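You operate a simulated robot arm through the tools that you are given. There is no shell and no other tool.

Carry out the task below with a simulated robot arm. There is one attempt and no reset: what you move stays moved.

## Task
Uncover the spare drum on the cabinet; shut it in the dark drawer.
Fine: the cover lies on the black cabinet; the drum is not fogged.

It is judged by the outcome, as a careful person would: the job done as asked, and still so three seconds after it is handed in. It fails if anything else is knocked over, pushed out of place, dropped, spilled or broken. A push-on lid holds only when it is set on centred and level and pressed home; a screw cap is set on level and turned clockwise until tight.

## Robot
A 7-joint arm with a fingered hand, fixed in place. Base frame: the origin is at the foot of the arm, x ahead of it, y to its left, z up. Units: mm, degrees, N and s.
With the tool pointing down near the work surface it reaches from about 240 to 880 mm from the base axis. Its first joint turns from -69.0 to 172.0 degrees. Payload 3.4 kg.
The TCP is the grasp point between the finger pads, 39 mm short of the fingertips. In the tool frame z runs along the fingers and y along their closing line. The gripper opens to 180 mm. The gripper's body begins 111 mm behind the TCP. The gripper is a hand of 3 fingers: y runs from the thumb to the fingers, the wrist lies at [0, 0, -262] in the tool frame, and closing takes about 1.5 s.
Orientation is told as [roll, pitch, yaw] about the base's x, y, z axes, in that order, counted from this pose: with the fingers straight down and closing along the base's y, the tool's x points along the base's -x, its y along +y and its z along -z.

## Interface
- The arm moves only by the tool play_rows. Its argument "commands" is a list of rows, each a list of 6 numbers: the shift along the tool's x, y, z in mm, then the turn, a rotation vector about the tool's x, y, z in degrees. In form: [[dx, dy, dz, ax, ay, az], ...]. A call has 1 to 20 rows; each row shifts and turns the commanded pose from where the row before left it, along the tool's axes as they then stand. "fingers" is the opening, from 0 (shut) to 1 (fully open), set as the call begins (left out, the last holds). Rows are played at 5 a second. More than 50 mm and 8.6 degrees between two rows, or a gripper value outside its range, and nothing of the call is played. Where a pose cannot be reached the arm comes as near as it can. A force on the tool above 40 N (or 10 N above the force at the start of the call, whichever is more), or a blocked arm, ends the call early, and 0.2 s more pass. The fingers move at their own pace (about 72 mm/s each) and stop on an object; they squeeze with about 27 N. The grip force told is the motor's: it shows also when the fingers shut on nothing. Time passes only in rows, and 0.2 s behind the last, so rows that do not move let the fingers close. It gives the time, the measured TCP pose, the force on the tool (base axes), the opening and the grip force at its end, in the units of the frame above (readings bear some noise), with the torque about the TCP (base axes, N m) and any sound that the robot's microphone picked up.
- Cameras (640 x 400 px; columns grow to the right, rows downward): "scene" is fixed at [49.2, 647.7, 1061.7]; the picture's right is [-0.95, -0.32, 0.00], its down [-0.08, 0.22, -0.97] and it looks along [0.31, -0.92, -0.24] (base axes); focal length 348 px, centre (320, 200). "wrist" rides on the gripper at [63, -36, -128] in the tool frame; the picture's right is [0.50, 0.87, 0.00], its down [-0.75, 0.44, -0.49] and it looks along [-0.43, 0.25, 0.87] (tool axes); focal length 226 px, centre (320, 200). There is no depth. A picture from a camera that has moved, and an enlarged one, comes with that camera's place and axes in the base frame and with its lens.
- capture(camera): a new picture of that camera. It takes no simulated time.
- lift_body(by): slides the trunk up (or, below 0, down) by that many mm; the arm rides with it, the base frame stays. It gives what a move gives, with no picture.
- finger_targets(finger1, finger2, thumb_bend): sets how far each is bent, from 0 (flat) to 100 (curled in); at 30 the hand is open as for a grip, at 70 the pads meet at the TCP. One left out holds its place. A second passes; each finger stops where it meets its share of the squeeze, and holds until it gets a number again. A gripper value or a shape takes the hand back. It gives what a move gives, with no picture; readings hold the bend of each and the force on the fingers (four entries, about 0 where the hand has none), thumb and palm.
- preshape(shape): the hand has 3 fingers and takes this shape, open, in about a second: jaw (thumb against the fingers, like two jaws); tri (thumb and two fingers); tip (a fingertip pinch); poke (one finger out to press); point (the index stretched); flat (the hand flat); cup (the hand cupped); fist (a fist). The gripper value then closes the fingers along that shape, each until it touches; the sizes above hold for jaw. It gives what a move gives, with no picture.
- zoom(camera, box): a new picture of the part [left, top, right, bottom] of that camera's present view, enlarged. It takes no simulated time.
- finish_job(): hands the job in; it is judged then, once.

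Places have to be worked out from the pictures, the camera data and where the tool is seen. Open the gripper and draw the arm clear of the work before you hand the job in, unless the task says otherwise.

The tools are called after "Call:" as name(argument=value, ...) on one line, values as JSON. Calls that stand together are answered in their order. play_rows: Moves the arm, as the interface text tells. Its arguments: {"type":"object","properties":{"commands":{"type":"array","items":{"type":"array","items":{"type":"number"}}},"fingers":{"type":"number"}},"required":["commands"]} The other tools are called the same way: lift_body (by) slides the trunk up or down; preshape (shape) gives the hand a shape; finger_targets (finger1, finger2, thumb_bend) moves the fingers one by one; capture (camera) takes a picture; zoom (camera, box) takes an enlarged picture of a part of a camera's view; finish_job () hands the job in.

At the start:

```text
t: 0.0
ee_pos: [551.7, -249.1, 979.4]
orientation: [0.0, 0.1, 0.0]
ft_force: [-0.5, 1.0, -0.3]
ft_torque: [0.04, 0.01, -0.01]
opening: 179.9
gripper_force: 0.1
shape: jaw
bend: [30.0, 30.0, 30.0]
finger forces: [0.1, 0.1, 0.0, 0.0, 0.1, 0.0]
trunk travel left (down, up): [-50.0, 492.0]
```

scene: 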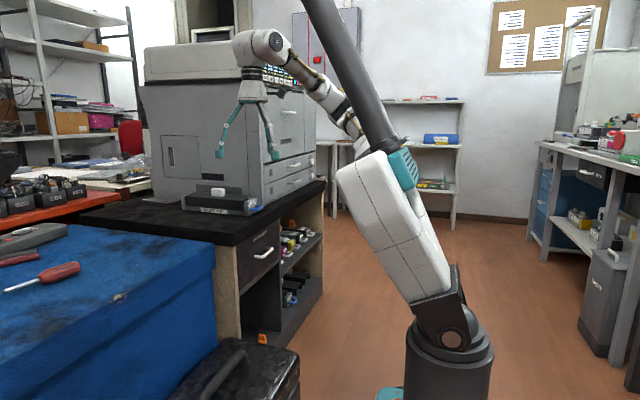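
wrist: 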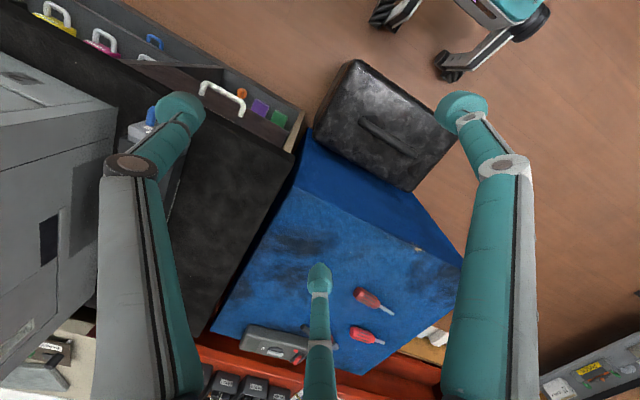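

The scene shows a black-topped cabinet with a dark drawer and a grey covered object, probably the drum, next to the printer. I'll zoom in on those to see the details.

Call:
zoom(camera="scene", box=[120, 150, 340, 290])

Call:
zoom(camera="scene", box=[170, 170, 280, 240])

Call:
zoom(camera="wrist", box=[0, 0, 320, 200])

```text
2.86 times, centred on (230, 220) of scene
camera zoom: at [49.2, 647.7, 1061.7], right [-0.95, -0.32, 0.0], down [-0.08, 0.22, -0.97], along [0.31, -0.92, -0.24], focal length 996 px, centre (577, 143)
```

zoom: 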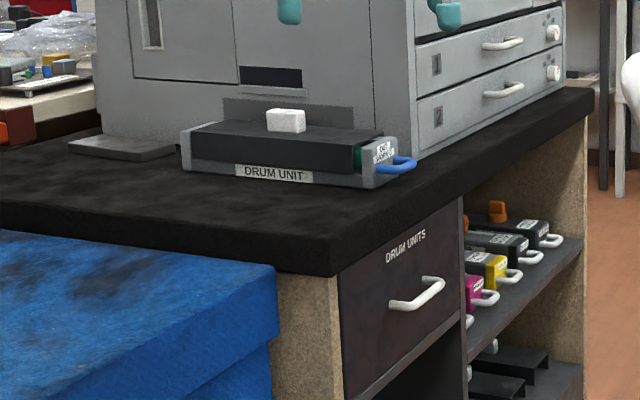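

```text
5.71 times, centred on (225, 205) of scene
camera zoom: at [49.2, 647.7, 1061.7], right [-0.95, -0.32, 0.0], down [-0.08, 0.22, -0.97], along [0.31, -0.92, -0.24], focal length 1991 px, centre (863, 171)
```

zoom: 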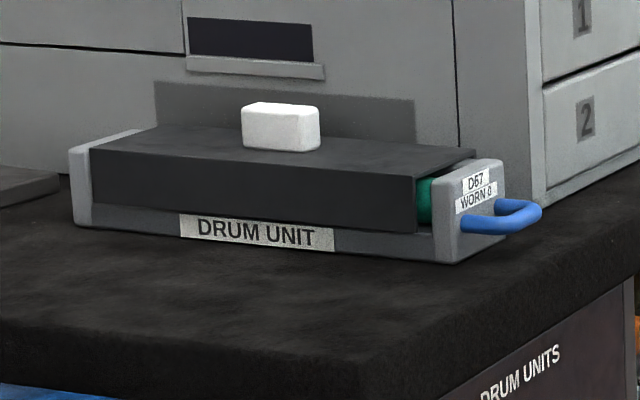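

```text
2.00 times, centred on (160, 100) of wrist
camera zoom: at [488.1, -283.7, 1108.1], right [-0.5, 0.87, 0.0], down [0.75, 0.44, 0.49], along [0.43, 0.25, -0.87], focal length 452 px, centre (640, 400)
```

zoom: 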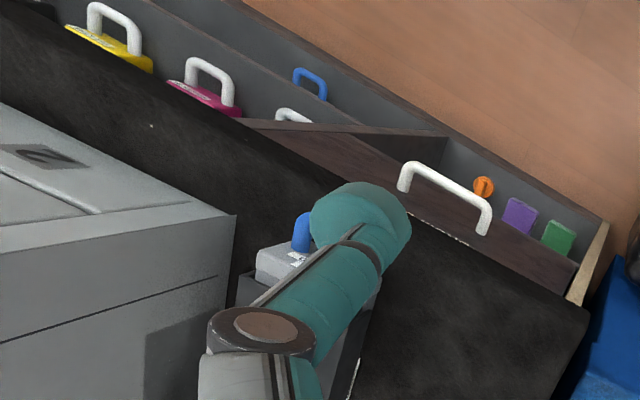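

The front of the cabinet faces the robot at about x=640, and the top is at about z=690. The drum unit lies along x from about 700 to 1000, at y≈-510. I'll turn the wrist so its camera looks at the drum area.

Call:
play_rows(commands=[[0, 0, 0, 0, 0, 7.5], [0, 0, 0, 0, 0, 7.5], [0, 0, 0, 0, 0, 7.5], [0, 0, 0, 0, 0, 7.5], [0, 0, 0, 0, 0, 7.5], [0, 0, 0, 0, 0, 7.5], [0, 0, 0, 0, 0, 7.5], [0, 0, 0, 0, 0, 7.5]])

Call:
capture(camera="wrist")

Call:
capture(camera="scene")

```text
t: 1.8
ee_pos: [548.3, -243.9, 982.9]
orientation: [0.2, -0.3, -60.1]
ft_force: [0.6, 0.2, 0.4]
ft_torque: [0.02, -0.01, 0.0]
opening: 180.0
gripper_force: 0.1
shape: jaw
bend: [30.0, 30.0, 30.0]
finger forces: [0.1, 0.0, 0.1, 0.0, 0.0, 0.0]
trunk travel left (down, up): [-50.0, 492.0]
```

```text
taken
camera wrist: at [483.5, -207.6, 1110.5], right [0.5, 0.86, 0.0], down [0.75, -0.44, 0.5], along [0.43, -0.25, -0.87], focal length 226 px, centre (320, 200)
```

wrist: 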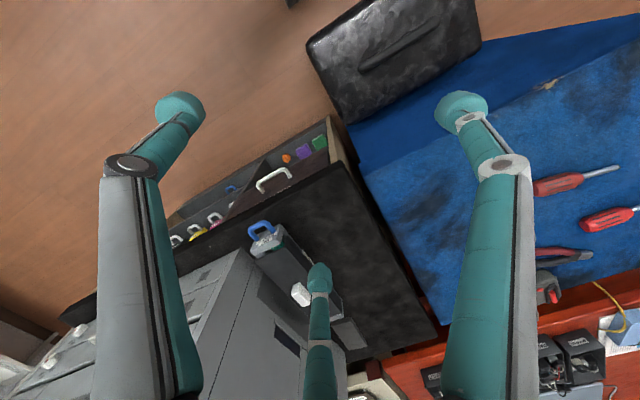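

```text
taken
```

scene: 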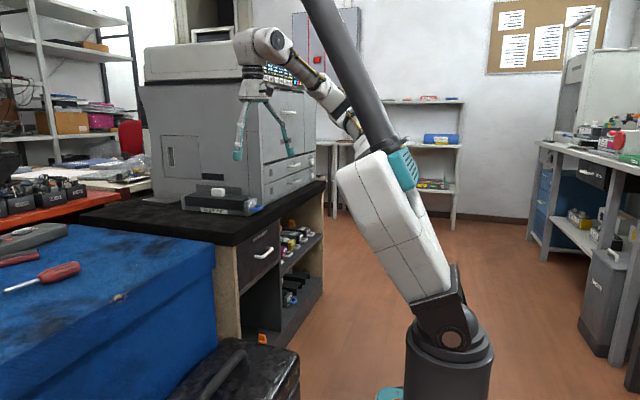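

The drum unit and the drawer handle are now in view, so I'll zoom in to measure them.

Call:
zoom(camera="wrist", box=[160, 120, 440, 360])

Call:
zoom(camera="wrist", box=[230, 210, 370, 330])

```text
1.67 times, centred on (300, 240) of wrist
camera zoom: at [483.5, -207.6, 1110.5], right [0.5, 0.86, 0.0], down [0.75, -0.44, 0.5], along [0.43, -0.25, -0.87], focal length 377 px, centre (353, 133)
```

zoom: 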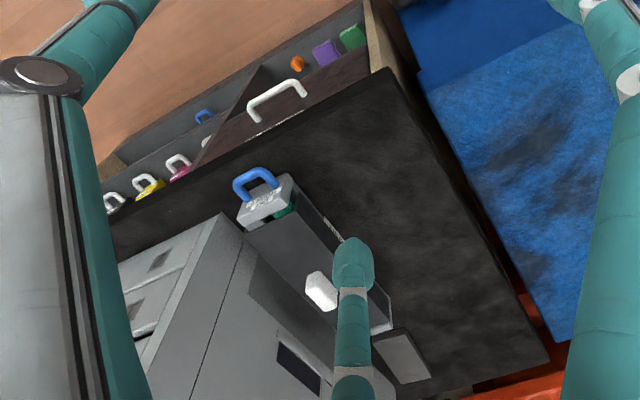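

```text
3.33 times, centred on (300, 270) of wrist
camera zoom: at [483.5, -207.6, 1110.5], right [0.5, 0.86, 0.0], down [0.75, -0.44, 0.5], along [0.43, -0.25, -0.87], focal length 754 px, centre (387, -33)
```

zoom: 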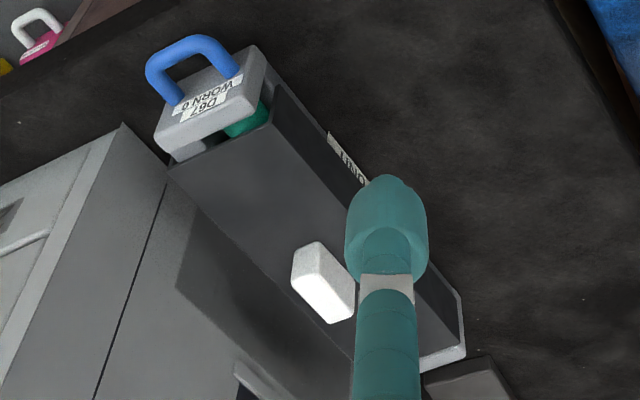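

The next views need a wider baseline. I'll move the hand over towards y≈-480 at yaw -30, so the wrist camera looks straight along +x at the cabinet.

Call:
play_rows(commands=[[0, 0, 0, 0, 0, -7.5], [0, 0, 0, 0, 0, -7.5], [0, 0, 0, 0, 0, -7.5], [0, 0, 0, 0, 0, -7.5], [-21.4, -33.1, 3.8, 0, 0, 0], [-21.4, -33.1, 3.8, 0, 0, 0], [-21.4, -33.1, 3.8, 0, 0, 0], [-21.4, -33.1, 3.8, 0, 0, 0], [-21.4, -33.1, 3.8, 0, 0, 0], [-21.4, -33.1, 3.8, 0, 0, 0], [0, 0, 0, 0, 0, 0]])

Call:
capture(camera="wrist")

Call:
capture(camera="scene")

```text
t: 4.2
ee_pos: [577.2, -474.7, 945.2]
orientation: [0.0, -0.4, -30.0]
ft_force: [-0.3, 0.1, -0.4]
ft_torque: [0.0, 0.04, 0.01]
opening: 180.0
gripper_force: 0.2
shape: jaw
bend: [30.0, 30.0, 30.0]
finger forces: [0.1, 0.0, 0.0, 0.0, 0.1, 0.0]
out of reach, approached as far as the arm can: row 8, 9, 10
trunk travel left (down, up): [-50.0, 492.0]
```

```text
taken
camera wrist: at [503.4, -473.2, 1073.3], right [0.0, 1.0, 0.0], down [0.87, 0.0, 0.5], along [0.5, 0.0, -0.87], focal length 226 px, centre (320, 200)
```

wrist: 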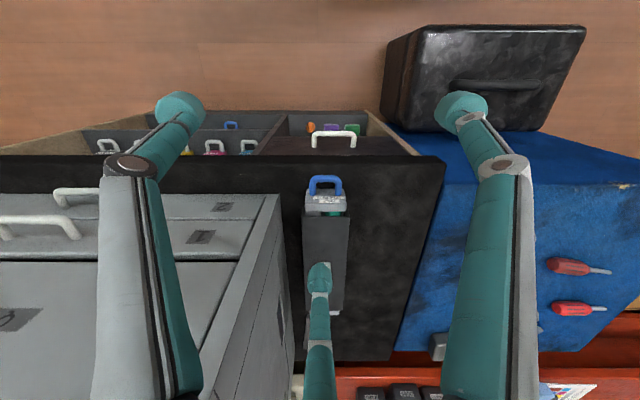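

```text
taken
```

scene: 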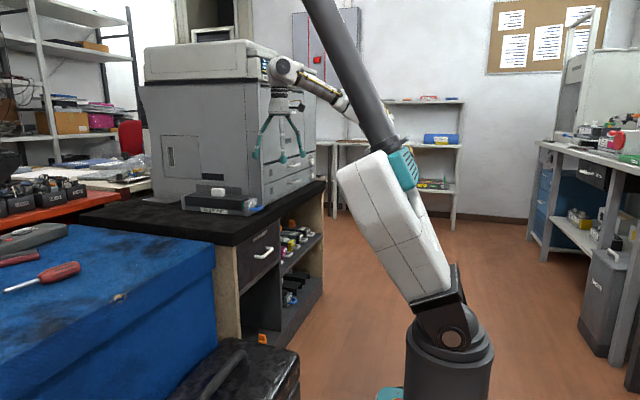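

The arm hit a reach limit on the last rows, but it got close, and the new view is square-on to the cabinet. I'll zoom in on the drum and the drawer from here.

Call:
zoom(camera="wrist", box=[260, 150, 400, 350])

Call:
zoom(camera="wrist", box=[240, 90, 400, 190])

Call:
zoom(camera="scene", box=[220, 210, 300, 290])

```text
2.00 times, centred on (330, 250) of wrist
camera zoom: at [503.4, -473.2, 1073.3], right [0.0, 1.0, 0.0], down [0.87, 0.0, 0.5], along [0.5, 0.0, -0.87], focal length 452 px, centre (300, 100)
```

zoom: 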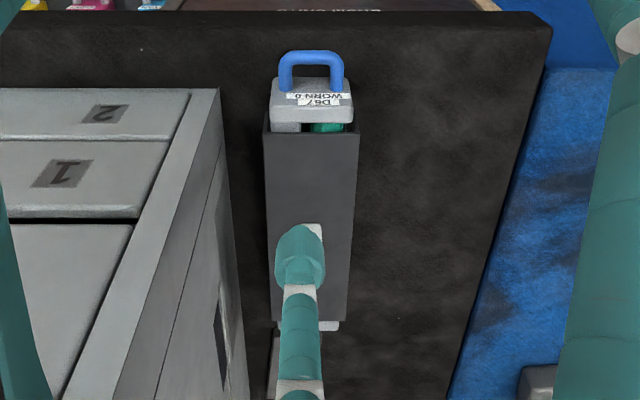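

```text
4.00 times, centred on (320, 140) of wrist
camera zoom: at [503.4, -473.2, 1073.3], right [0.0, 1.0, 0.0], down [0.87, 0.0, 0.5], along [0.5, 0.0, -0.87], focal length 904 px, centre (320, 440)
```

zoom: 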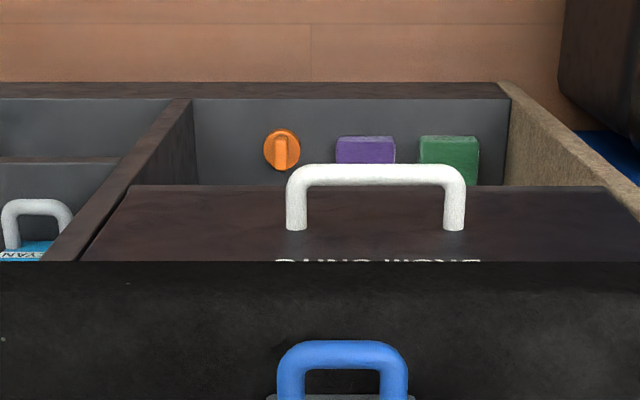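

```text
5.00 times, centred on (260, 250) of scene
camera zoom: at [49.2, 647.7, 1061.7], right [-0.95, -0.32, 0.0], down [-0.08, 0.22, -0.97], along [0.31, -0.92, -0.24], focal length 1742 px, centre (620, -50)
```

zoom: 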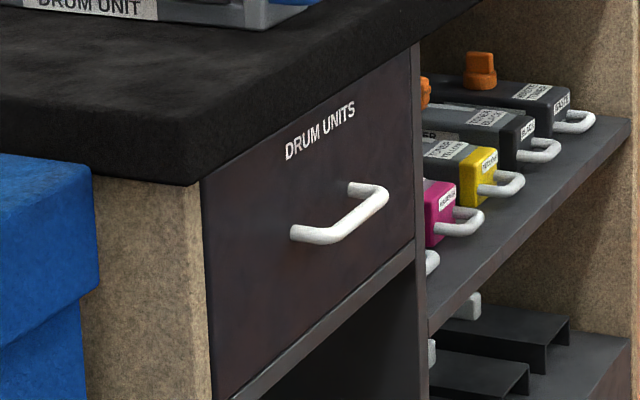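

Measurements so far:
- Cabinet top at z≈700, with its front edge at x≈635.
- Drum unit x 687–978, y -504…-424, with the cover top at z≈757. The printer wall is at y≈-550.
- Drawer handle bar at about (632, -440, 550), along y.

I'll open the drawer first. To do that I'll back off, turn to yaw -90 and then pitch the fingers to horizontal.

Call:
play_rows(commands=[[23.9, -3.7, 25, 0, 0, 0], [23.9, -3.7, 25, 0, 0, 0], [23.9, -3.7, 25, 0, 0, 0], [23.9, -3.7, 25, 0, 0, 0], [0, 0, 0, 0, 0, 7.5], [0, 0, 0, 0, 0, 7.5], [0, 0, 0, 0, 0, 7.5], [0, 0, 0, 0, 0, 7.5], [0, 0, 0, 0, 0, 7.5], [0, 0, 0, 0, 0, 7.5], [0, 0, 0, 0, 0, 7.5], [0, 0, 0, 0, 0, 7.5], [0, 0, 0, 0, 0, 0]])

```text
t: 7.0
ee_pos: [485.6, -436.3, 843.3]
orientation: [0.2, -0.2, -90.1]
ft_force: [-0.4, 0.0, -0.8]
ft_torque: [0.02, 0.01, 0.02]
opening: 179.7
gripper_force: 0.0
shape: jaw
bend: [30.0, 30.0, 30.0]
finger forces: [0.1, 0.0, 0.1, 0.1, 0.0, 0.1]
trunk travel left (down, up): [-50.0, 492.0]
```

The pose came out as planned, so commands start from the actual pose. Now I'll pitch the tool so the fingers point towards +x.

Call:
play_rows(commands=[[0, 0, 0, -7.5, 0, 0], [0, 0, 0, -7.5, 0, 0], [0, 0, 0, -7.5, 0, 0], [0, 0, 0, -7.5, 0, 0], [0, 0, 0, -7.5, 0, 0], [0, 0, 0, -7.5, 0, 0], [0, 0, 0, -7.5, 0, 0], [0, 0, 0, -7.5, 0, 0], [0, 0, 0, -7.5, 0, 0], [0, 0, 0, -7.5, 0, 0], [0, 0, 0, -7.5, 0, 0], [0, 0, 0, -7.5, 0, 0], [0, 0, 0, 0, 0, 0]])

Call:
capture(camera="scene")

Call:
capture(camera="wrist")

```text
t: 9.8
ee_pos: [497.8, -514.5, 848.1]
orientation: [84.6, 1.9, -89.7]
ft_force: [-0.3, 0.2, 0.5]
ft_torque: [0.01, 0.01, -0.01]
opening: 179.6
gripper_force: 0.1
shape: jaw
bend: [30.0, 30.0, 30.0]
finger forces: [0.1, 0.1, 0.0, 0.0, 0.1, 0.1]
out of reach, approached as far as the arm can: row 4, 5, 6, 7, 8
trunk travel left (down, up): [-50.0, 492.0]
```

```text
taken
```

scene: 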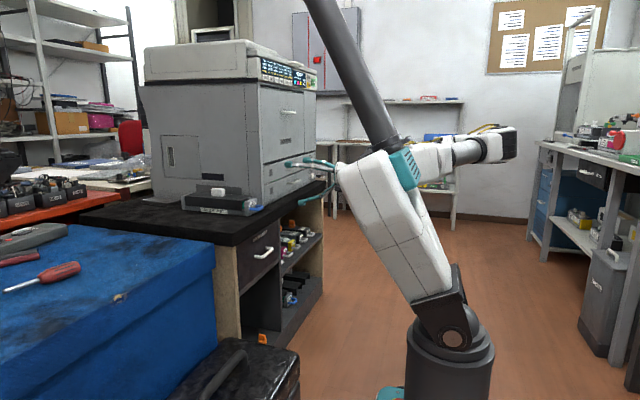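

```text
taken
camera wrist: at [367.5, -450.6, 827.4], right [0.08, 0.47, 0.88], down [-0.44, -0.77, 0.45], along [0.89, -0.42, 0.15], focal length 226 px, centre (320, 200)
```

wrist: 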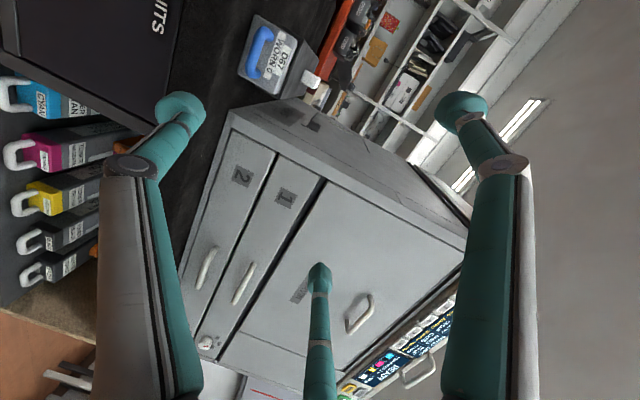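

The tool is now about horizontal and pointing at +x. I'll level its roll, lower it to the handle height (z≈552, y≈-440) while staying clear of the cabinet front, and partly close the fingers.

Call:
play_rows(commands=[[0, 0, 0, 0, 0, -1.9], [9.3, -36.8, 3.55, 0, 0, 0], [9.3, -36.8, 3.55, 0, 0, 0], [9.3, -36.8, 3.55, 0, 0, 0], [9.3, -36.8, 3.55, 0, 0, 0], [9.3, -36.8, 3.55, 0, 0, 0], [9.3, -36.8, 3.55, 0, 0, 0], [9.3, -36.8, 3.55, 0, 0, 0], [9.3, -36.8, 3.55, 0, 0, 0], [0, 0, 0, 0, 0, 0]], fingers=0.45)

Call:
capture(camera="scene")

Call:
capture(camera="wrist")

```text
t: 12.0
ee_pos: [499.7, -439.6, 552.4]
orientation: [84.7, 0.1, -89.4]
ft_force: [-0.4, -0.6, 0.3]
ft_torque: [0.0, 0.0, 0.02]
opening: 81.6
gripper_force: 0.1
shape: jaw
bend: [71.0, 71.0, 73.0]
finger forces: [0.1, 0.2, 0.0, 0.0, 0.0, 0.0]
trunk travel left (down, up): [-50.0, 492.0]
```

```text
taken
```

scene: 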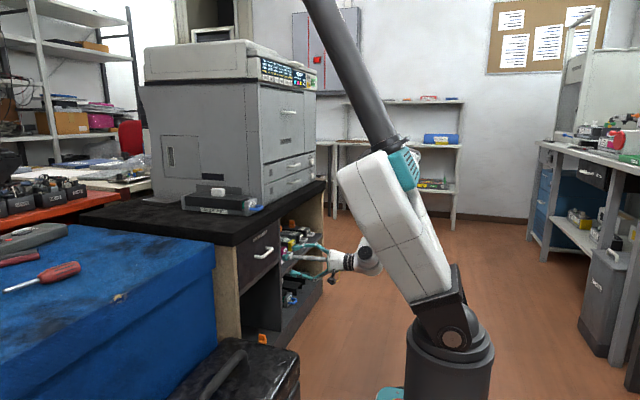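

```text
taken
camera wrist: at [368.2, -378.2, 528.5], right [0.07, 0.5, 0.86], down [-0.44, -0.76, 0.48], along [0.89, -0.42, 0.16], focal length 226 px, centre (320, 200)
```

wrist: 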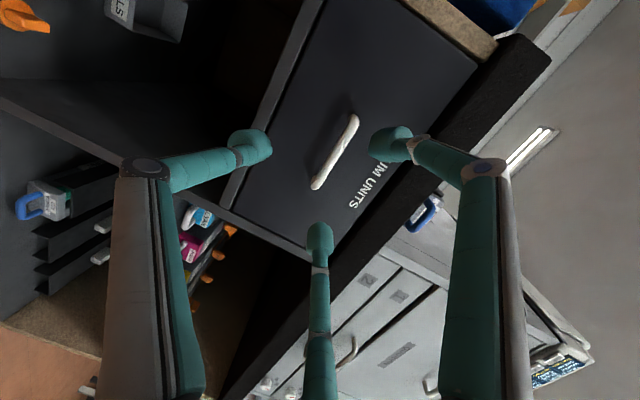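

The fingers are partly closed, with the thumb below and two fingers above. The handle appears at about (632, -436, 558), so I'll shift slightly and move most of the way in before checking again.

Call:
play_rows(commands=[[1.8, 18.3, 0, 0, 0, 0], [0, 0, 24, 0, 0, 0], [0, 0, 24, 0, 0, 0], [0, 0, 24, 0, 0, 0], [0, 0, 18, 0, 0, 0], [0, 0, 0, 0, 0, 0]])

Call:
capture(camera="wrist")

Call:
zoom(camera="scene", box=[220, 210, 340, 290])

```text
t: 13.4
ee_pos: [592.7, -434.8, 564.0]
orientation: [84.5, 0.1, -89.5]
ft_force: [0.3, -0.7, 1.2]
ft_torque: [0.0, -0.01, -0.01]
opening: 81.6
gripper_force: 0.0
shape: jaw
bend: [71.0, 71.0, 73.0]
finger forces: [0.0, 0.0, 0.0, 0.1, 0.0, 0.0]
trunk travel left (down, up): [-50.0, 492.0]
```

```text
taken
camera wrist: at [459.7, -373.4, 540.4], right [0.08, 0.5, 0.86], down [-0.44, -0.76, 0.48], along [0.89, -0.42, 0.16], focal length 226 px, centre (320, 200)
```

wrist: 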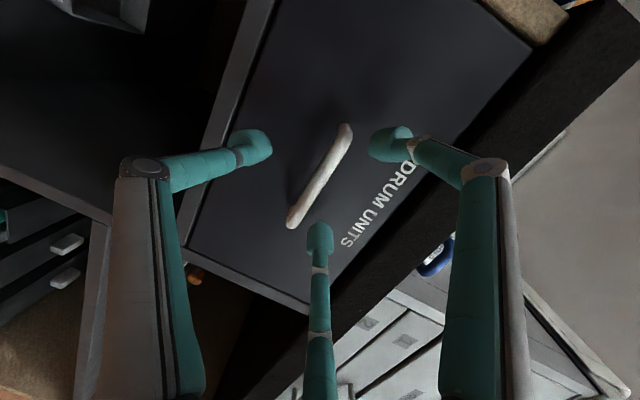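

```text
5.00 times, centred on (280, 250) of scene
camera zoom: at [49.2, 647.7, 1061.7], right [-0.95, -0.32, 0.0], down [-0.08, 0.22, -0.97], along [0.31, -0.92, -0.24], focal length 1742 px, centre (520, -50)
```

zoom: 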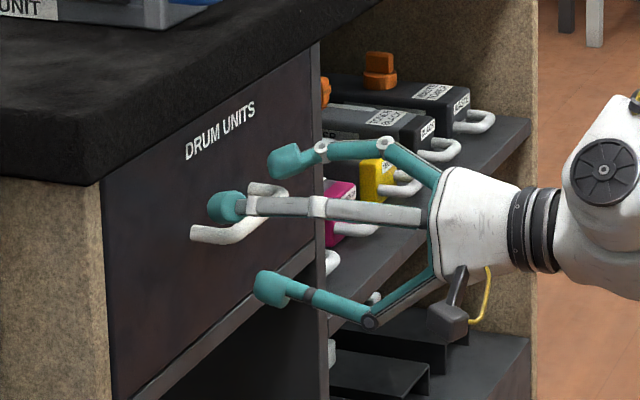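

The bar at about (632, -437, 561) lies on the tool axis. I'll advance 20 mm more and close on the bar.

Call:
play_rows(commands=[[-2, 0, 10, 0, 0, 0], [0, 0, 10, 0, 0, 0], [0, 0, 0, 0, 0, 0]])

Call:
play_rows(commands=[[0, 0, 0, 0, 0, 0], [0, 0, 0, 0, 0, 0], [0, 0, 0, 0, 0, 0], [0, 0, 0, 0, 0, 0], [0, 0, 0, 0, 0, 0], [0, 0, 0, 0, 0, 0], [0, 0, 0, 0, 0, 0], [0, 0, 0, 0, 0, 0]], fingers=0)

Call:
capture(camera="wrist")

Call:
zoom(camera="scene", box=[220, 210, 340, 290])

```text
t: 14.2
ee_pos: [610.9, -436.9, 563.9]
orientation: [84.7, 0.1, -89.5]
ft_force: [-0.1, -0.7, 1.0]
ft_torque: [0.02, 0.03, -0.02]
opening: 81.7
gripper_force: 0.0
shape: jaw
bend: [71.0, 71.0, 73.0]
finger forces: [0.0, 0.0, 0.1, 0.0, 0.1, 0.0]
trunk travel left (down, up): [-50.0, 492.0]
```

```text
t: 16.0
ee_pos: [610.9, -436.6, 563.2]
orientation: [84.7, 0.0, -89.5]
ft_force: [0.6, -0.3, 0.0]
ft_torque: [0.0, -0.01, -0.03]
opening: 0.0
gripper_force: 27.1
shape: jaw
bend: [70.0, 70.0, 66.0]
finger forces: [0.1, 0.0, 0.0, 0.0, 0.0, 0.0]
trunk travel left (down, up): [-50.0, 492.0]
```

```text
taken
camera wrist: at [479.0, -375.2, 539.3], right [0.08, 0.5, 0.86], down [-0.44, -0.76, 0.48], along [0.89, -0.42, 0.16], focal length 226 px, centre (320, 200)
```

wrist: 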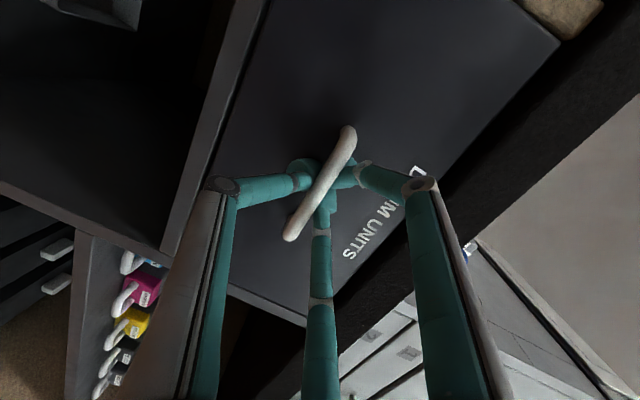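

```text
5.00 times, centred on (280, 250) of scene
camera zoom: at [49.2, 647.7, 1061.7], right [-0.95, -0.32, 0.0], down [-0.08, 0.22, -0.97], along [0.31, -0.92, -0.24], focal length 1742 px, centre (520, -50)
```

zoom: 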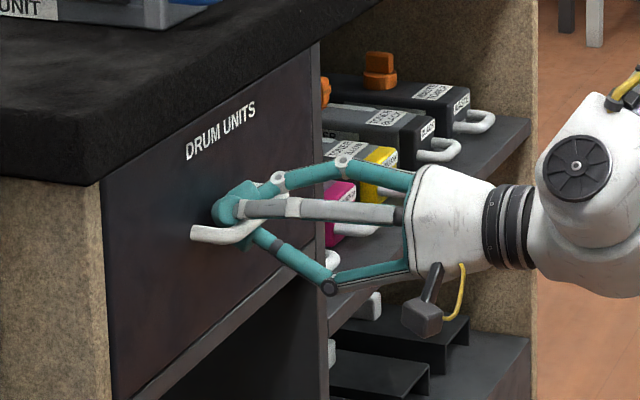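

The fingertips have closed behind the bar, so it is caged between the thumb below and the fingers above. I'll pull back a little along -x and check that the drawer follows.

Call:
play_rows(commands=[[0.1, -0.9, -9.95, 0, 0, 0], [0.1, -0.9, -9.95, 0, 0, 0], [0.1, -0.9, -9.95, 0, 0, 0], [0.1, -0.9, -9.95, 0, 0, 0], [0.1, -0.9, -9.95, 0, 0, 0], [0.1, -0.9, -9.95, 0, 0, 0]])

Call:
capture(camera="wrist")

Call:
zoom(camera="scene", box=[220, 210, 340, 290])

```text
t: 17.4
ee_pos: [549.8, -434.3, 562.5]
orientation: [84.6, 0.2, -89.4]
ft_force: [0.2, 0.3, 0.1]
ft_torque: [0.0, 0.0, -0.02]
opening: 0.3
gripper_force: 27.5
shape: jaw
bend: [70.0, 70.0, 66.0]
finger forces: [0.0, 0.0, 0.0, 0.1, 0.1, 0.1]
trunk travel left (down, up): [-50.0, 492.0]
```

```text
taken
camera wrist: at [417.6, -372.8, 539.1], right [0.08, 0.5, 0.86], down [-0.44, -0.76, 0.48], along [0.89, -0.42, 0.16], focal length 226 px, centre (320, 200)
```

wrist: 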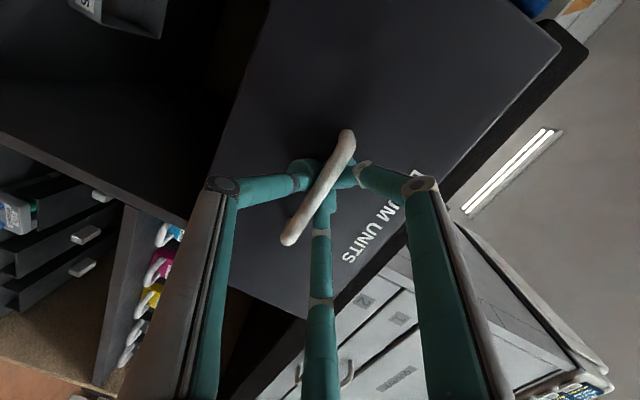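

```text
5.00 times, centred on (280, 250) of scene
camera zoom: at [49.2, 647.7, 1061.7], right [-0.95, -0.32, 0.0], down [-0.08, 0.22, -0.97], along [0.31, -0.92, -0.24], focal length 1742 px, centre (520, -50)
```

zoom: 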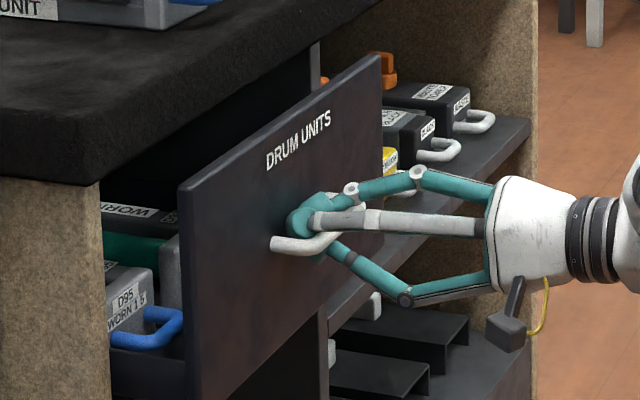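

The drawer follows. It holds other drum units, so I'll keep pulling slowly and evenly.

Call:
play_rows(commands=[[0, -1.1, -11.95, 0, 0, 0], [0, -1.1, -11.95, 0, 0, 0], [0, -1.1, -11.95, 0, 0, 0], [0, -1.1, -11.95, 0, 0, 0], [0, -1.1, -11.95, 0, 0, 0], [0, -1.1, -11.95, 0, 0, 0], [0, -1.1, -11.95, 0, 0, 0], [0, -1.1, -11.95, 0, 0, 0], [0, -1.1, -11.95, 0, 0, 0], [0, -1.1, -11.95, 0, 0, 0]])

Call:
capture(camera="scene")

Call:
zoom(camera="scene", box=[220, 210, 380, 310])

```text
t: 19.6
ee_pos: [432.2, -437.7, 564.3]
orientation: [84.5, 0.1, -89.3]
ft_force: [0.3, 0.0, -1.3]
ft_torque: [0.03, 0.02, 0.0]
opening: 0.0
gripper_force: 27.3
shape: jaw
bend: [70.0, 70.0, 66.0]
finger forces: [0.1, 0.1, 0.0, 0.1, 0.1, 0.0]
trunk travel left (down, up): [-50.0, 492.0]
```

```text
taken
```

scene: 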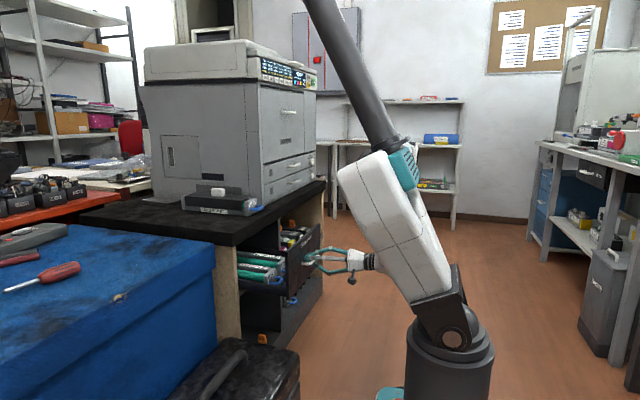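

```text
4.00 times, centred on (300, 260) of scene
camera zoom: at [49.2, 647.7, 1061.7], right [-0.95, -0.32, 0.0], down [-0.08, 0.22, -0.97], along [0.31, -0.92, -0.24], focal length 1394 px, centre (400, -40)
```

zoom: 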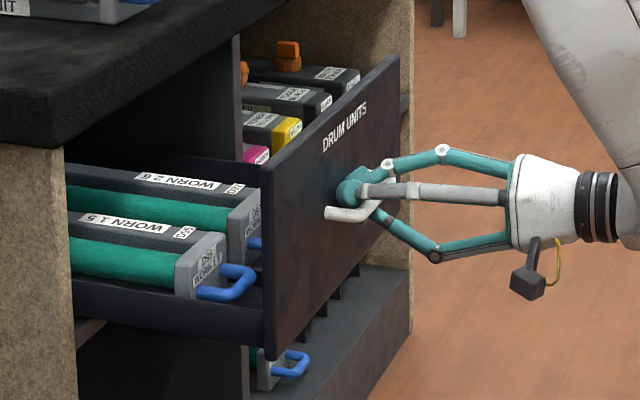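

The drawer slides freely and already holds two worn units. I'll keep pulling so the whole unit fits in from above.

Call:
play_rows(commands=[[0, -1.3, -13.9, 0, 0, 0], [0, -1.3, -13.9, 0, 0, 0], [0, -1.3, -13.9, 0, 0, 0], [0, -1.3, -13.9, 0, 0, 0], [0, -1.3, -13.9, 0, 0, 0], [0, -1.3, -13.9, 0, 0, 0], [0, -1.3, -13.9, 0, 0, 0], [0, -1.3, -13.9, 0, 0, 0]])

Call:
capture(camera="scene")

Call:
zoom(camera="scene", box=[220, 210, 380, 310])

```text
t: 21.4
ee_pos: [318.3, -437.5, 563.8]
orientation: [84.7, 0.1, -89.4]
ft_force: [-0.2, 1.1, 0.4]
ft_torque: [-0.02, 0.04, -0.01]
opening: 0.0
gripper_force: 27.2
shape: jaw
bend: [70.0, 70.0, 66.0]
finger forces: [0.1, 0.0, 0.0, 0.1, 0.0, 0.0]
trunk travel left (down, up): [-50.0, 492.0]
```

```text
taken
```

scene: 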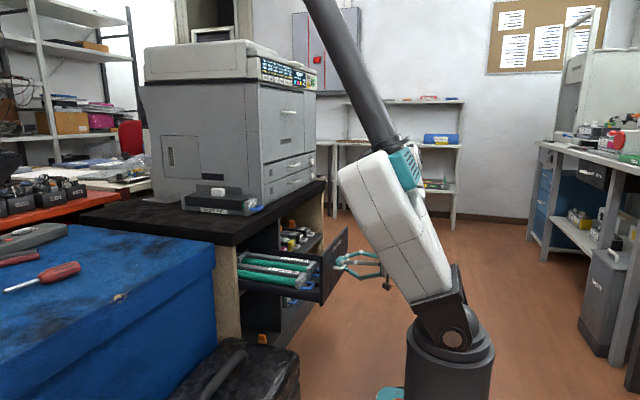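

```text
4.00 times, centred on (300, 260) of scene
camera zoom: at [49.2, 647.7, 1061.7], right [-0.95, -0.32, 0.0], down [-0.08, 0.22, -0.97], along [0.31, -0.92, -0.24], focal length 1394 px, centre (400, -40)
```

zoom: 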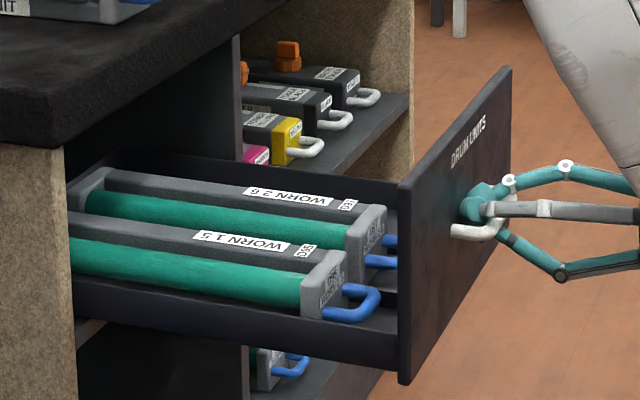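

The drawer is now about 290 mm open, and I'll pull it further towards the stop.

Call:
play_rows(commands=[[0, -1.1, -11.95, 0, 0, 0], [0, -1.1, -11.95, 0, 0, 0], [0, -1.1, -11.95, 0, 0, 0], [0, -1.1, -11.95, 0, 0, 0], [0, -1.1, -11.95, 0, 0, 0], [0, -1.1, -11.95, 0, 0, 0], [0, -1.1, -11.95, 0, 0, 0]])

Call:
capture(camera="scene")

Call:
capture(camera="wrist")

Call:
zoom(camera="scene", box=[220, 210, 380, 310])

```text
t: 23.0
ee_pos: [235.5, -441.9, 561.5]
orientation: [84.6, 0.0, -89.4]
ft_force: [-1.3, -0.5, -0.2]
ft_torque: [0.01, -0.02, 0.01]
opening: 0.0
gripper_force: 27.3
shape: jaw
bend: [70.0, 70.0, 66.0]
finger forces: [0.1, 0.1, 0.0, 0.1, 0.0, 0.1]
trunk travel left (down, up): [-50.0, 492.0]
```

```text
taken
```

scene: 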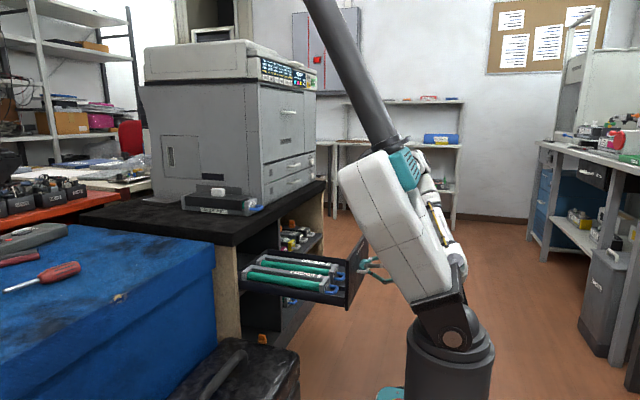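

```text
taken
camera wrist: at [103.6, -379.2, 538.3], right [0.08, 0.5, 0.86], down [-0.44, -0.76, 0.48], along [0.89, -0.42, 0.16], focal length 226 px, centre (320, 200)
```

wrist: 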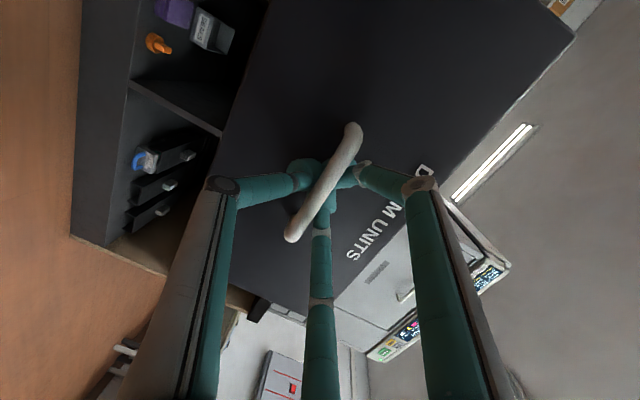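

```text
4.00 times, centred on (300, 260) of scene
camera zoom: at [49.2, 647.7, 1061.7], right [-0.95, -0.32, 0.0], down [-0.08, 0.22, -0.97], along [0.31, -0.92, -0.24], focal length 1394 px, centre (400, -40)
```

zoom: 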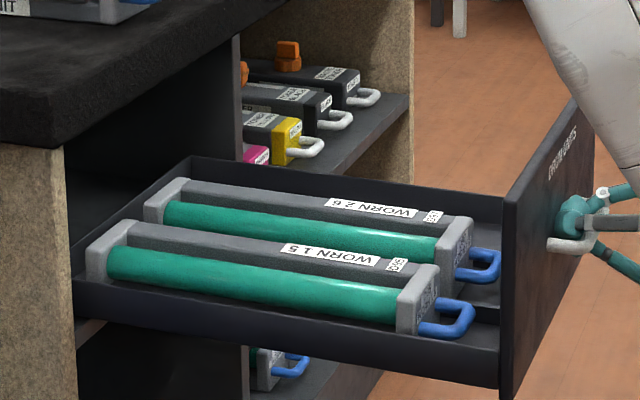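

The drawer is now about 375 mm open, with two units in it and a free slot on the -y side. I'll open the fingers and back off the handle.

Call:
play_rows(commands=[[0, 0, 0, 0, 0, 0], [0, 0, 0, 0, 0, 0], [0, 0, 0, 0, 0, 0], [0, 0, 0, 0, 0, 0], [0, 0, 0, 0, 0, 0], [0, -0.9, -9.95, 0, 0, 0], [0, -0.9, -9.95, 0, 0, 0], [0, -0.9, -9.95, 0, 0, 0], [0, -0.9, -9.95, 0, 0, 0], [0, -0.9, -9.95, 0, 0, 0]], fingers=0.45)

Call:
capture(camera="wrist")

Call:
zoom(camera="scene", box=[220, 180, 420, 310])

```text
t: 25.2
ee_pos: [187.1, -441.4, 561.1]
orientation: [84.7, 0.1, -89.4]
ft_force: [0.2, 0.1, -0.4]
ft_torque: [-0.02, 0.0, 0.01]
opening: 80.2
gripper_force: 0.0
shape: jaw
bend: [71.0, 71.0, 73.0]
finger forces: [0.0, 0.0, 0.1, 0.0, 0.0, 0.0]
trunk travel left (down, up): [-50.0, 492.0]
```

```text
taken
camera wrist: at [55.0, -379.7, 538.1], right [0.08, 0.5, 0.86], down [-0.44, -0.76, 0.48], along [0.89, -0.42, 0.16], focal length 226 px, centre (320, 200)
```

wrist: 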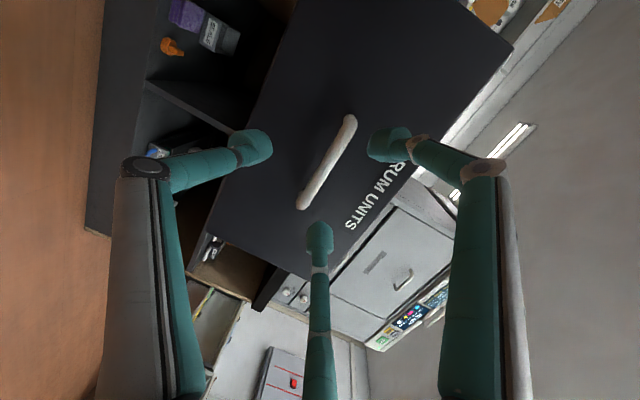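

```text
3.08 times, centred on (320, 245) of scene
camera zoom: at [49.2, 647.7, 1061.7], right [-0.95, -0.32, 0.0], down [-0.08, 0.22, -0.97], along [0.31, -0.92, -0.24], focal length 1072 px, centre (320, 62)
```

zoom: 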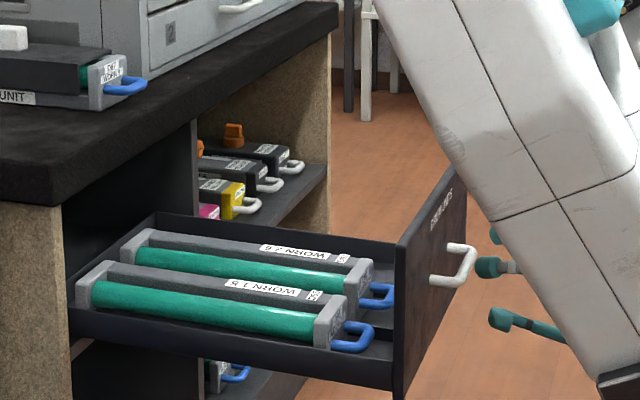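

The drawer stays open and the hand is clear of its handle. The shoulder sits near z≈640, so raising the trunk will extend my reach over the cabinet. I'll back off a bit more and then lift.

Call:
play_rows(commands=[[0, -0.9, -9.95, 0, 0, 0], [0, 0, 0, 0, 0, 0]])

Call:
lift_body(by=260)

Call:
capture(camera="scene")

Call:
capture(camera="wrist")

```text
t: 25.8
ee_pos: [176.3, -441.3, 563.1]
orientation: [84.7, 0.0, -89.4]
ft_force: [-1.0, -0.5, 0.5]
ft_torque: [0.02, -0.04, 0.03]
opening: 80.4
gripper_force: 0.1
shape: jaw
bend: [71.0, 71.0, 73.0]
finger forces: [0.0, 0.0, 0.0, 0.1, 0.1, 0.0]
trunk travel left (down, up): [-50.0, 492.0]
```

```text
t: 28.5
ee_pos: [176.1, -440.6, 823.9]
orientation: [84.6, 0.1, -89.4]
ft_force: [0.5, 0.6, 0.7]
ft_torque: [0.0, 0.0, -0.01]
opening: 80.6
gripper_force: 0.1
shape: jaw
bend: [71.0, 71.0, 73.0]
finger forces: [0.1, 0.0, 0.0, 0.0, 0.0, 0.0]
trunk travel left (down, up): [-310.0, 232.0]
```

```text
taken
```

scene: 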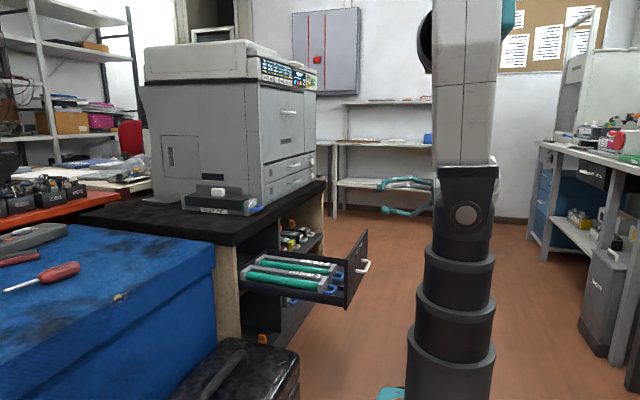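

```text
taken
camera wrist: at [43.7, -378.7, 799.4], right [0.08, 0.5, 0.86], down [-0.44, -0.76, 0.48], along [0.89, -0.42, 0.16], focal length 226 px, centre (320, 200)
```

wrist: 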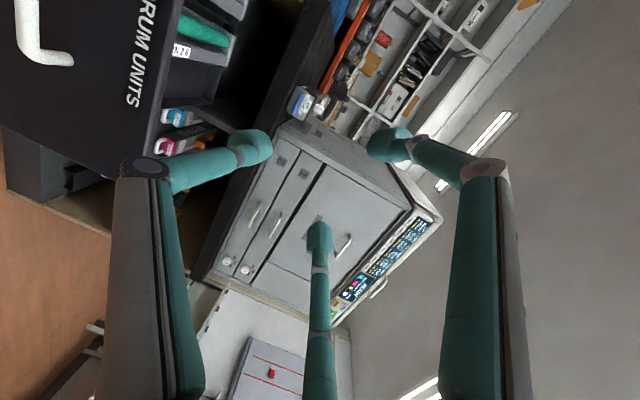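

The trunk is up and the hand is clear above the drawer. I'll move forward over the drawer and rotate the tool back to pointing down, so I can look into the drawer.

Call:
play_rows(commands=[[0, 3, 33, 0, 0, 0], [0, 3, 33, 0, 0, 0], [0, 3, 33, 0, 0, 0], [0, 3, 33, 0, 0, 0], [0, 3, 33, 0, 0, 0], [0, 3, 33, 0, 0, 0], [0, 0, 0, 7.7, 0, 0], [0, 0, 0, 7.7, 0, 0], [0, 0, 0, 7.7, 0, 0], [0, 0, 0, 7.7, 0, 0], [0, 0, 0, 7.7, 0, 0], [0, 0, 0, 7.7, 0, 0], [0, 0, 0, 7.7, 0, 0], [0, 0, 0, 7.7, 0, 0], [0, 0, 0, 7.7, 0, 0], [0, 0, 0, 7.7, 0, 0], [0, 0, 0, 7.7, 0, 0], [0, 0, 0, 0, 0, 0]])

Call:
capture(camera="scene")

Call:
capture(camera="wrist")

```text
t: 32.3
ee_pos: [352.3, -514.1, 791.8]
orientation: [0.3, 1.3, -89.4]
ft_force: [0.6, 0.5, 0.1]
ft_torque: [0.02, -0.01, 0.02]
opening: 80.7
gripper_force: 0.0
shape: jaw
bend: [71.0, 71.0, 73.0]
finger forces: [0.0, 0.1, 0.0, 0.0, 0.1, 0.0]
out of reach, approached as far as the arm can: row 15, 16, 17
trunk travel left (down, up): [-310.0, 232.0]
```

```text
taken
```

scene: 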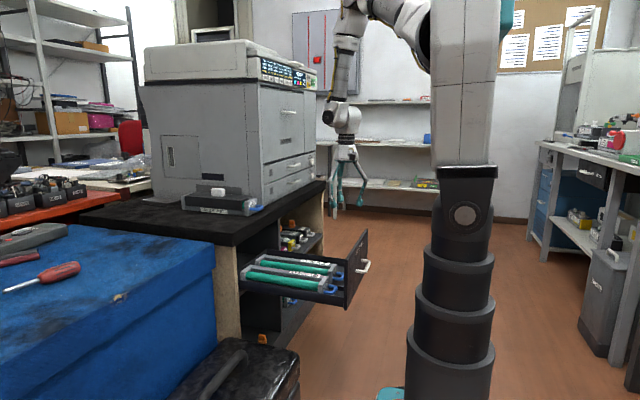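

```text
taken
camera wrist: at [313.5, -454.5, 921.0], right [0.86, 0.51, 0.02], down [0.44, -0.76, 0.48], along [0.26, -0.4, -0.88], focal length 226 px, centre (320, 200)
```

wrist: 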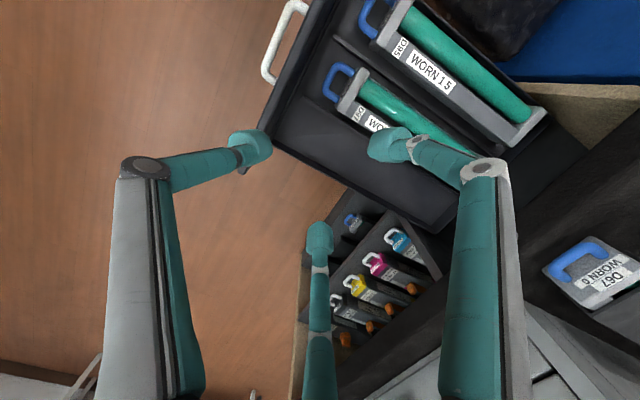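

The drawer shows dividers and a third, empty slot on the -y side. I'll zoom in to measure it.

Call:
zoom(camera="wrist", box=[250, 0, 570, 240])

Call:
zoom(camera="scene", box=[220, 220, 380, 320])

```text
1.67 times, centred on (410, 120) of wrist
camera zoom: at [313.5, -454.5, 921.0], right [0.86, 0.51, 0.02], down [0.44, -0.76, 0.48], along [0.26, -0.4, -0.88], focal length 377 px, centre (170, 333)
```

zoom: 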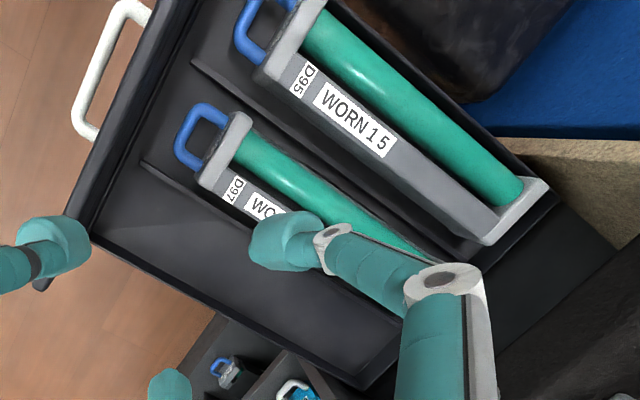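

```text
4.00 times, centred on (300, 270) of scene
camera zoom: at [49.2, 647.7, 1061.7], right [-0.95, -0.32, 0.0], down [-0.08, 0.22, -0.97], along [0.31, -0.92, -0.24], focal length 1394 px, centre (400, -80)
```

zoom: 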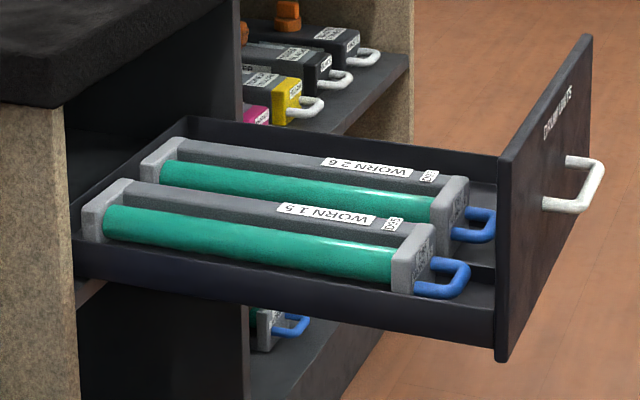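

Measured in base coordinates:
- The empty slot is centred at about y≈-538, with its floor at z≈490.
- The drawer front's inner face is at x≈300.

My plan is to carry the unit with its cover on into the slot, take the cover off there and shut the drawer straight away, which keeps light exposure short. Now I'll move over the unit at yaw 0 with the fingers pre-opened to about 102 mm.

Call:
play_rows(commands=[[5.9, 29.1, -7.3, 0, 0, -7.45], [2.1, 29.6, -7.3, 0, 0, -7.45], [-1.8, 29.6, -7.3, 0, 0, -7.45], [-5.6, 29.1, -7.3, 0, 0, -7.45], [-9.3, 28.1, -7.3, 0, 0, -7.45], [-12.9, 26.7, -7.3, 0, 0, -7.45], [-16.3, 24.8, -7.3, 0, 0, -7.45], [-19.3, 22.5, -7.3, 0, 0, -7.45], [-22.1, 19.8, -7.3, 0, 0, -7.45], [-24.5, 16.8, -7.3, 0, 0, -7.45], [-26.4, 13.4, -7.3, 0, 0, -7.45], [-28, 9.9, -7.3, 0, 0, -7.45], [0, 0, 0, 0, 0, 0]], fingers=0.57)

Call:
capture(camera="wrist")

Call:
capture(camera="scene")

```text
t: 35.1
ee_pos: [695.8, -440.6, 881.3]
orientation: [0.2, -0.1, 0.1]
ft_force: [0.0, -0.2, 1.1]
ft_torque: [0.01, 0.0, 0.01]
opening: 102.0
gripper_force: 0.1
shape: jaw
bend: [70.0, 70.0, 70.0]
finger forces: [0.0, 0.0, 0.1, 0.0, 0.0, 0.0]
out of reach, approached as far as the arm can: row 12
trunk travel left (down, up): [-310.0, 232.0]
```

```text
taken
camera wrist: at [631.8, -476.8, 1008.8], right [-0.5, 0.87, 0.0], down [0.75, 0.43, 0.49], along [0.43, 0.25, -0.87], focal length 226 px, centre (320, 200)
```

wrist: 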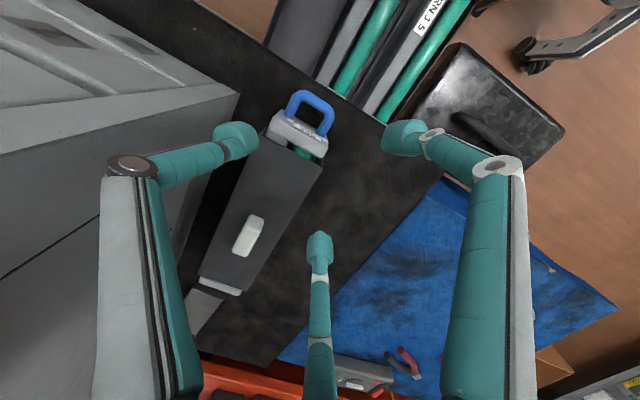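

```text
taken
```

scene: 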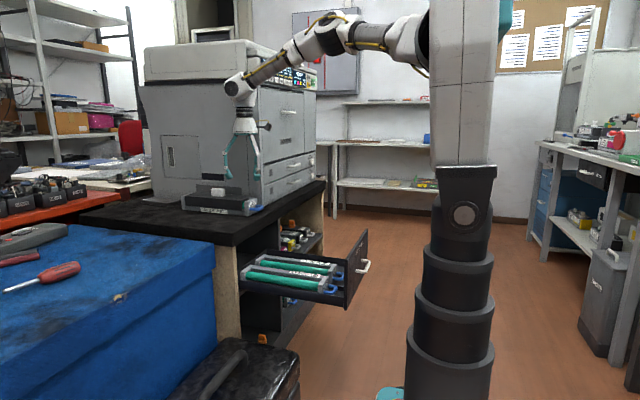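

The arm is near its tool-down reach limit here (radius about 825), and the unit's centre is at radius about 950. So I'll first pull the covered unit towards me by its blue handle, and I'm zooming in to measure that handle.

Call:
zoom(camera="wrist", box=[180, 70, 380, 310])

Call:
zoom(camera="wrist", box=[250, 80, 350, 170])

Call:
zoom(camera="scene", box=[175, 170, 275, 230])

```text
1.67 times, centred on (280, 190) of wrist
camera zoom: at [631.8, -476.8, 1008.8], right [-0.5, 0.87, 0.0], down [0.75, 0.43, 0.49], along [0.43, 0.25, -0.87], focal length 377 px, centre (387, 217)
```

zoom: 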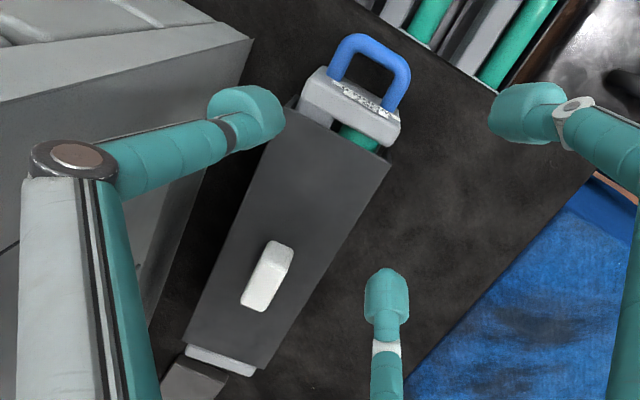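

```text
4.44 times, centred on (300, 125) of wrist
camera zoom: at [631.8, -476.8, 1008.8], right [-0.5, 0.87, 0.0], down [0.75, 0.43, 0.49], along [0.43, 0.25, -0.87], focal length 1005 px, centre (409, 533)
```

zoom: 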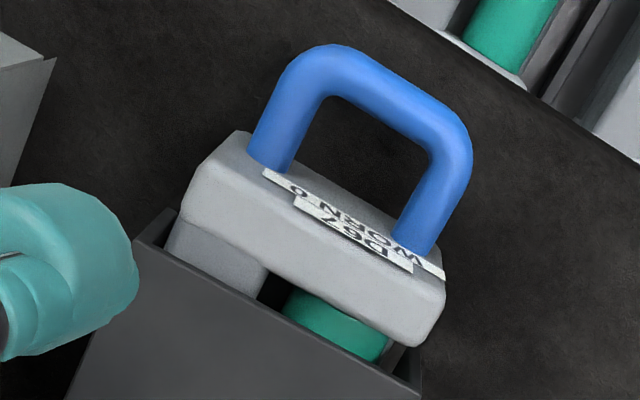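

```text
6.40 times, centred on (225, 200) of scene
camera zoom: at [49.2, 647.7, 1061.7], right [-0.95, -0.32, 0.0], down [-0.08, 0.22, -0.97], along [0.31, -0.92, -0.24], focal length 2230 px, centre (928, 200)
```

zoom: 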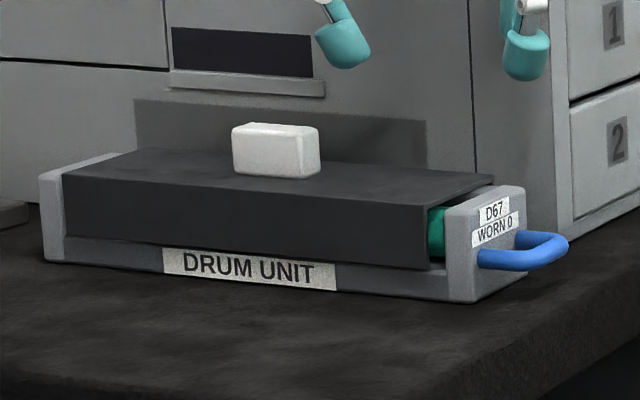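

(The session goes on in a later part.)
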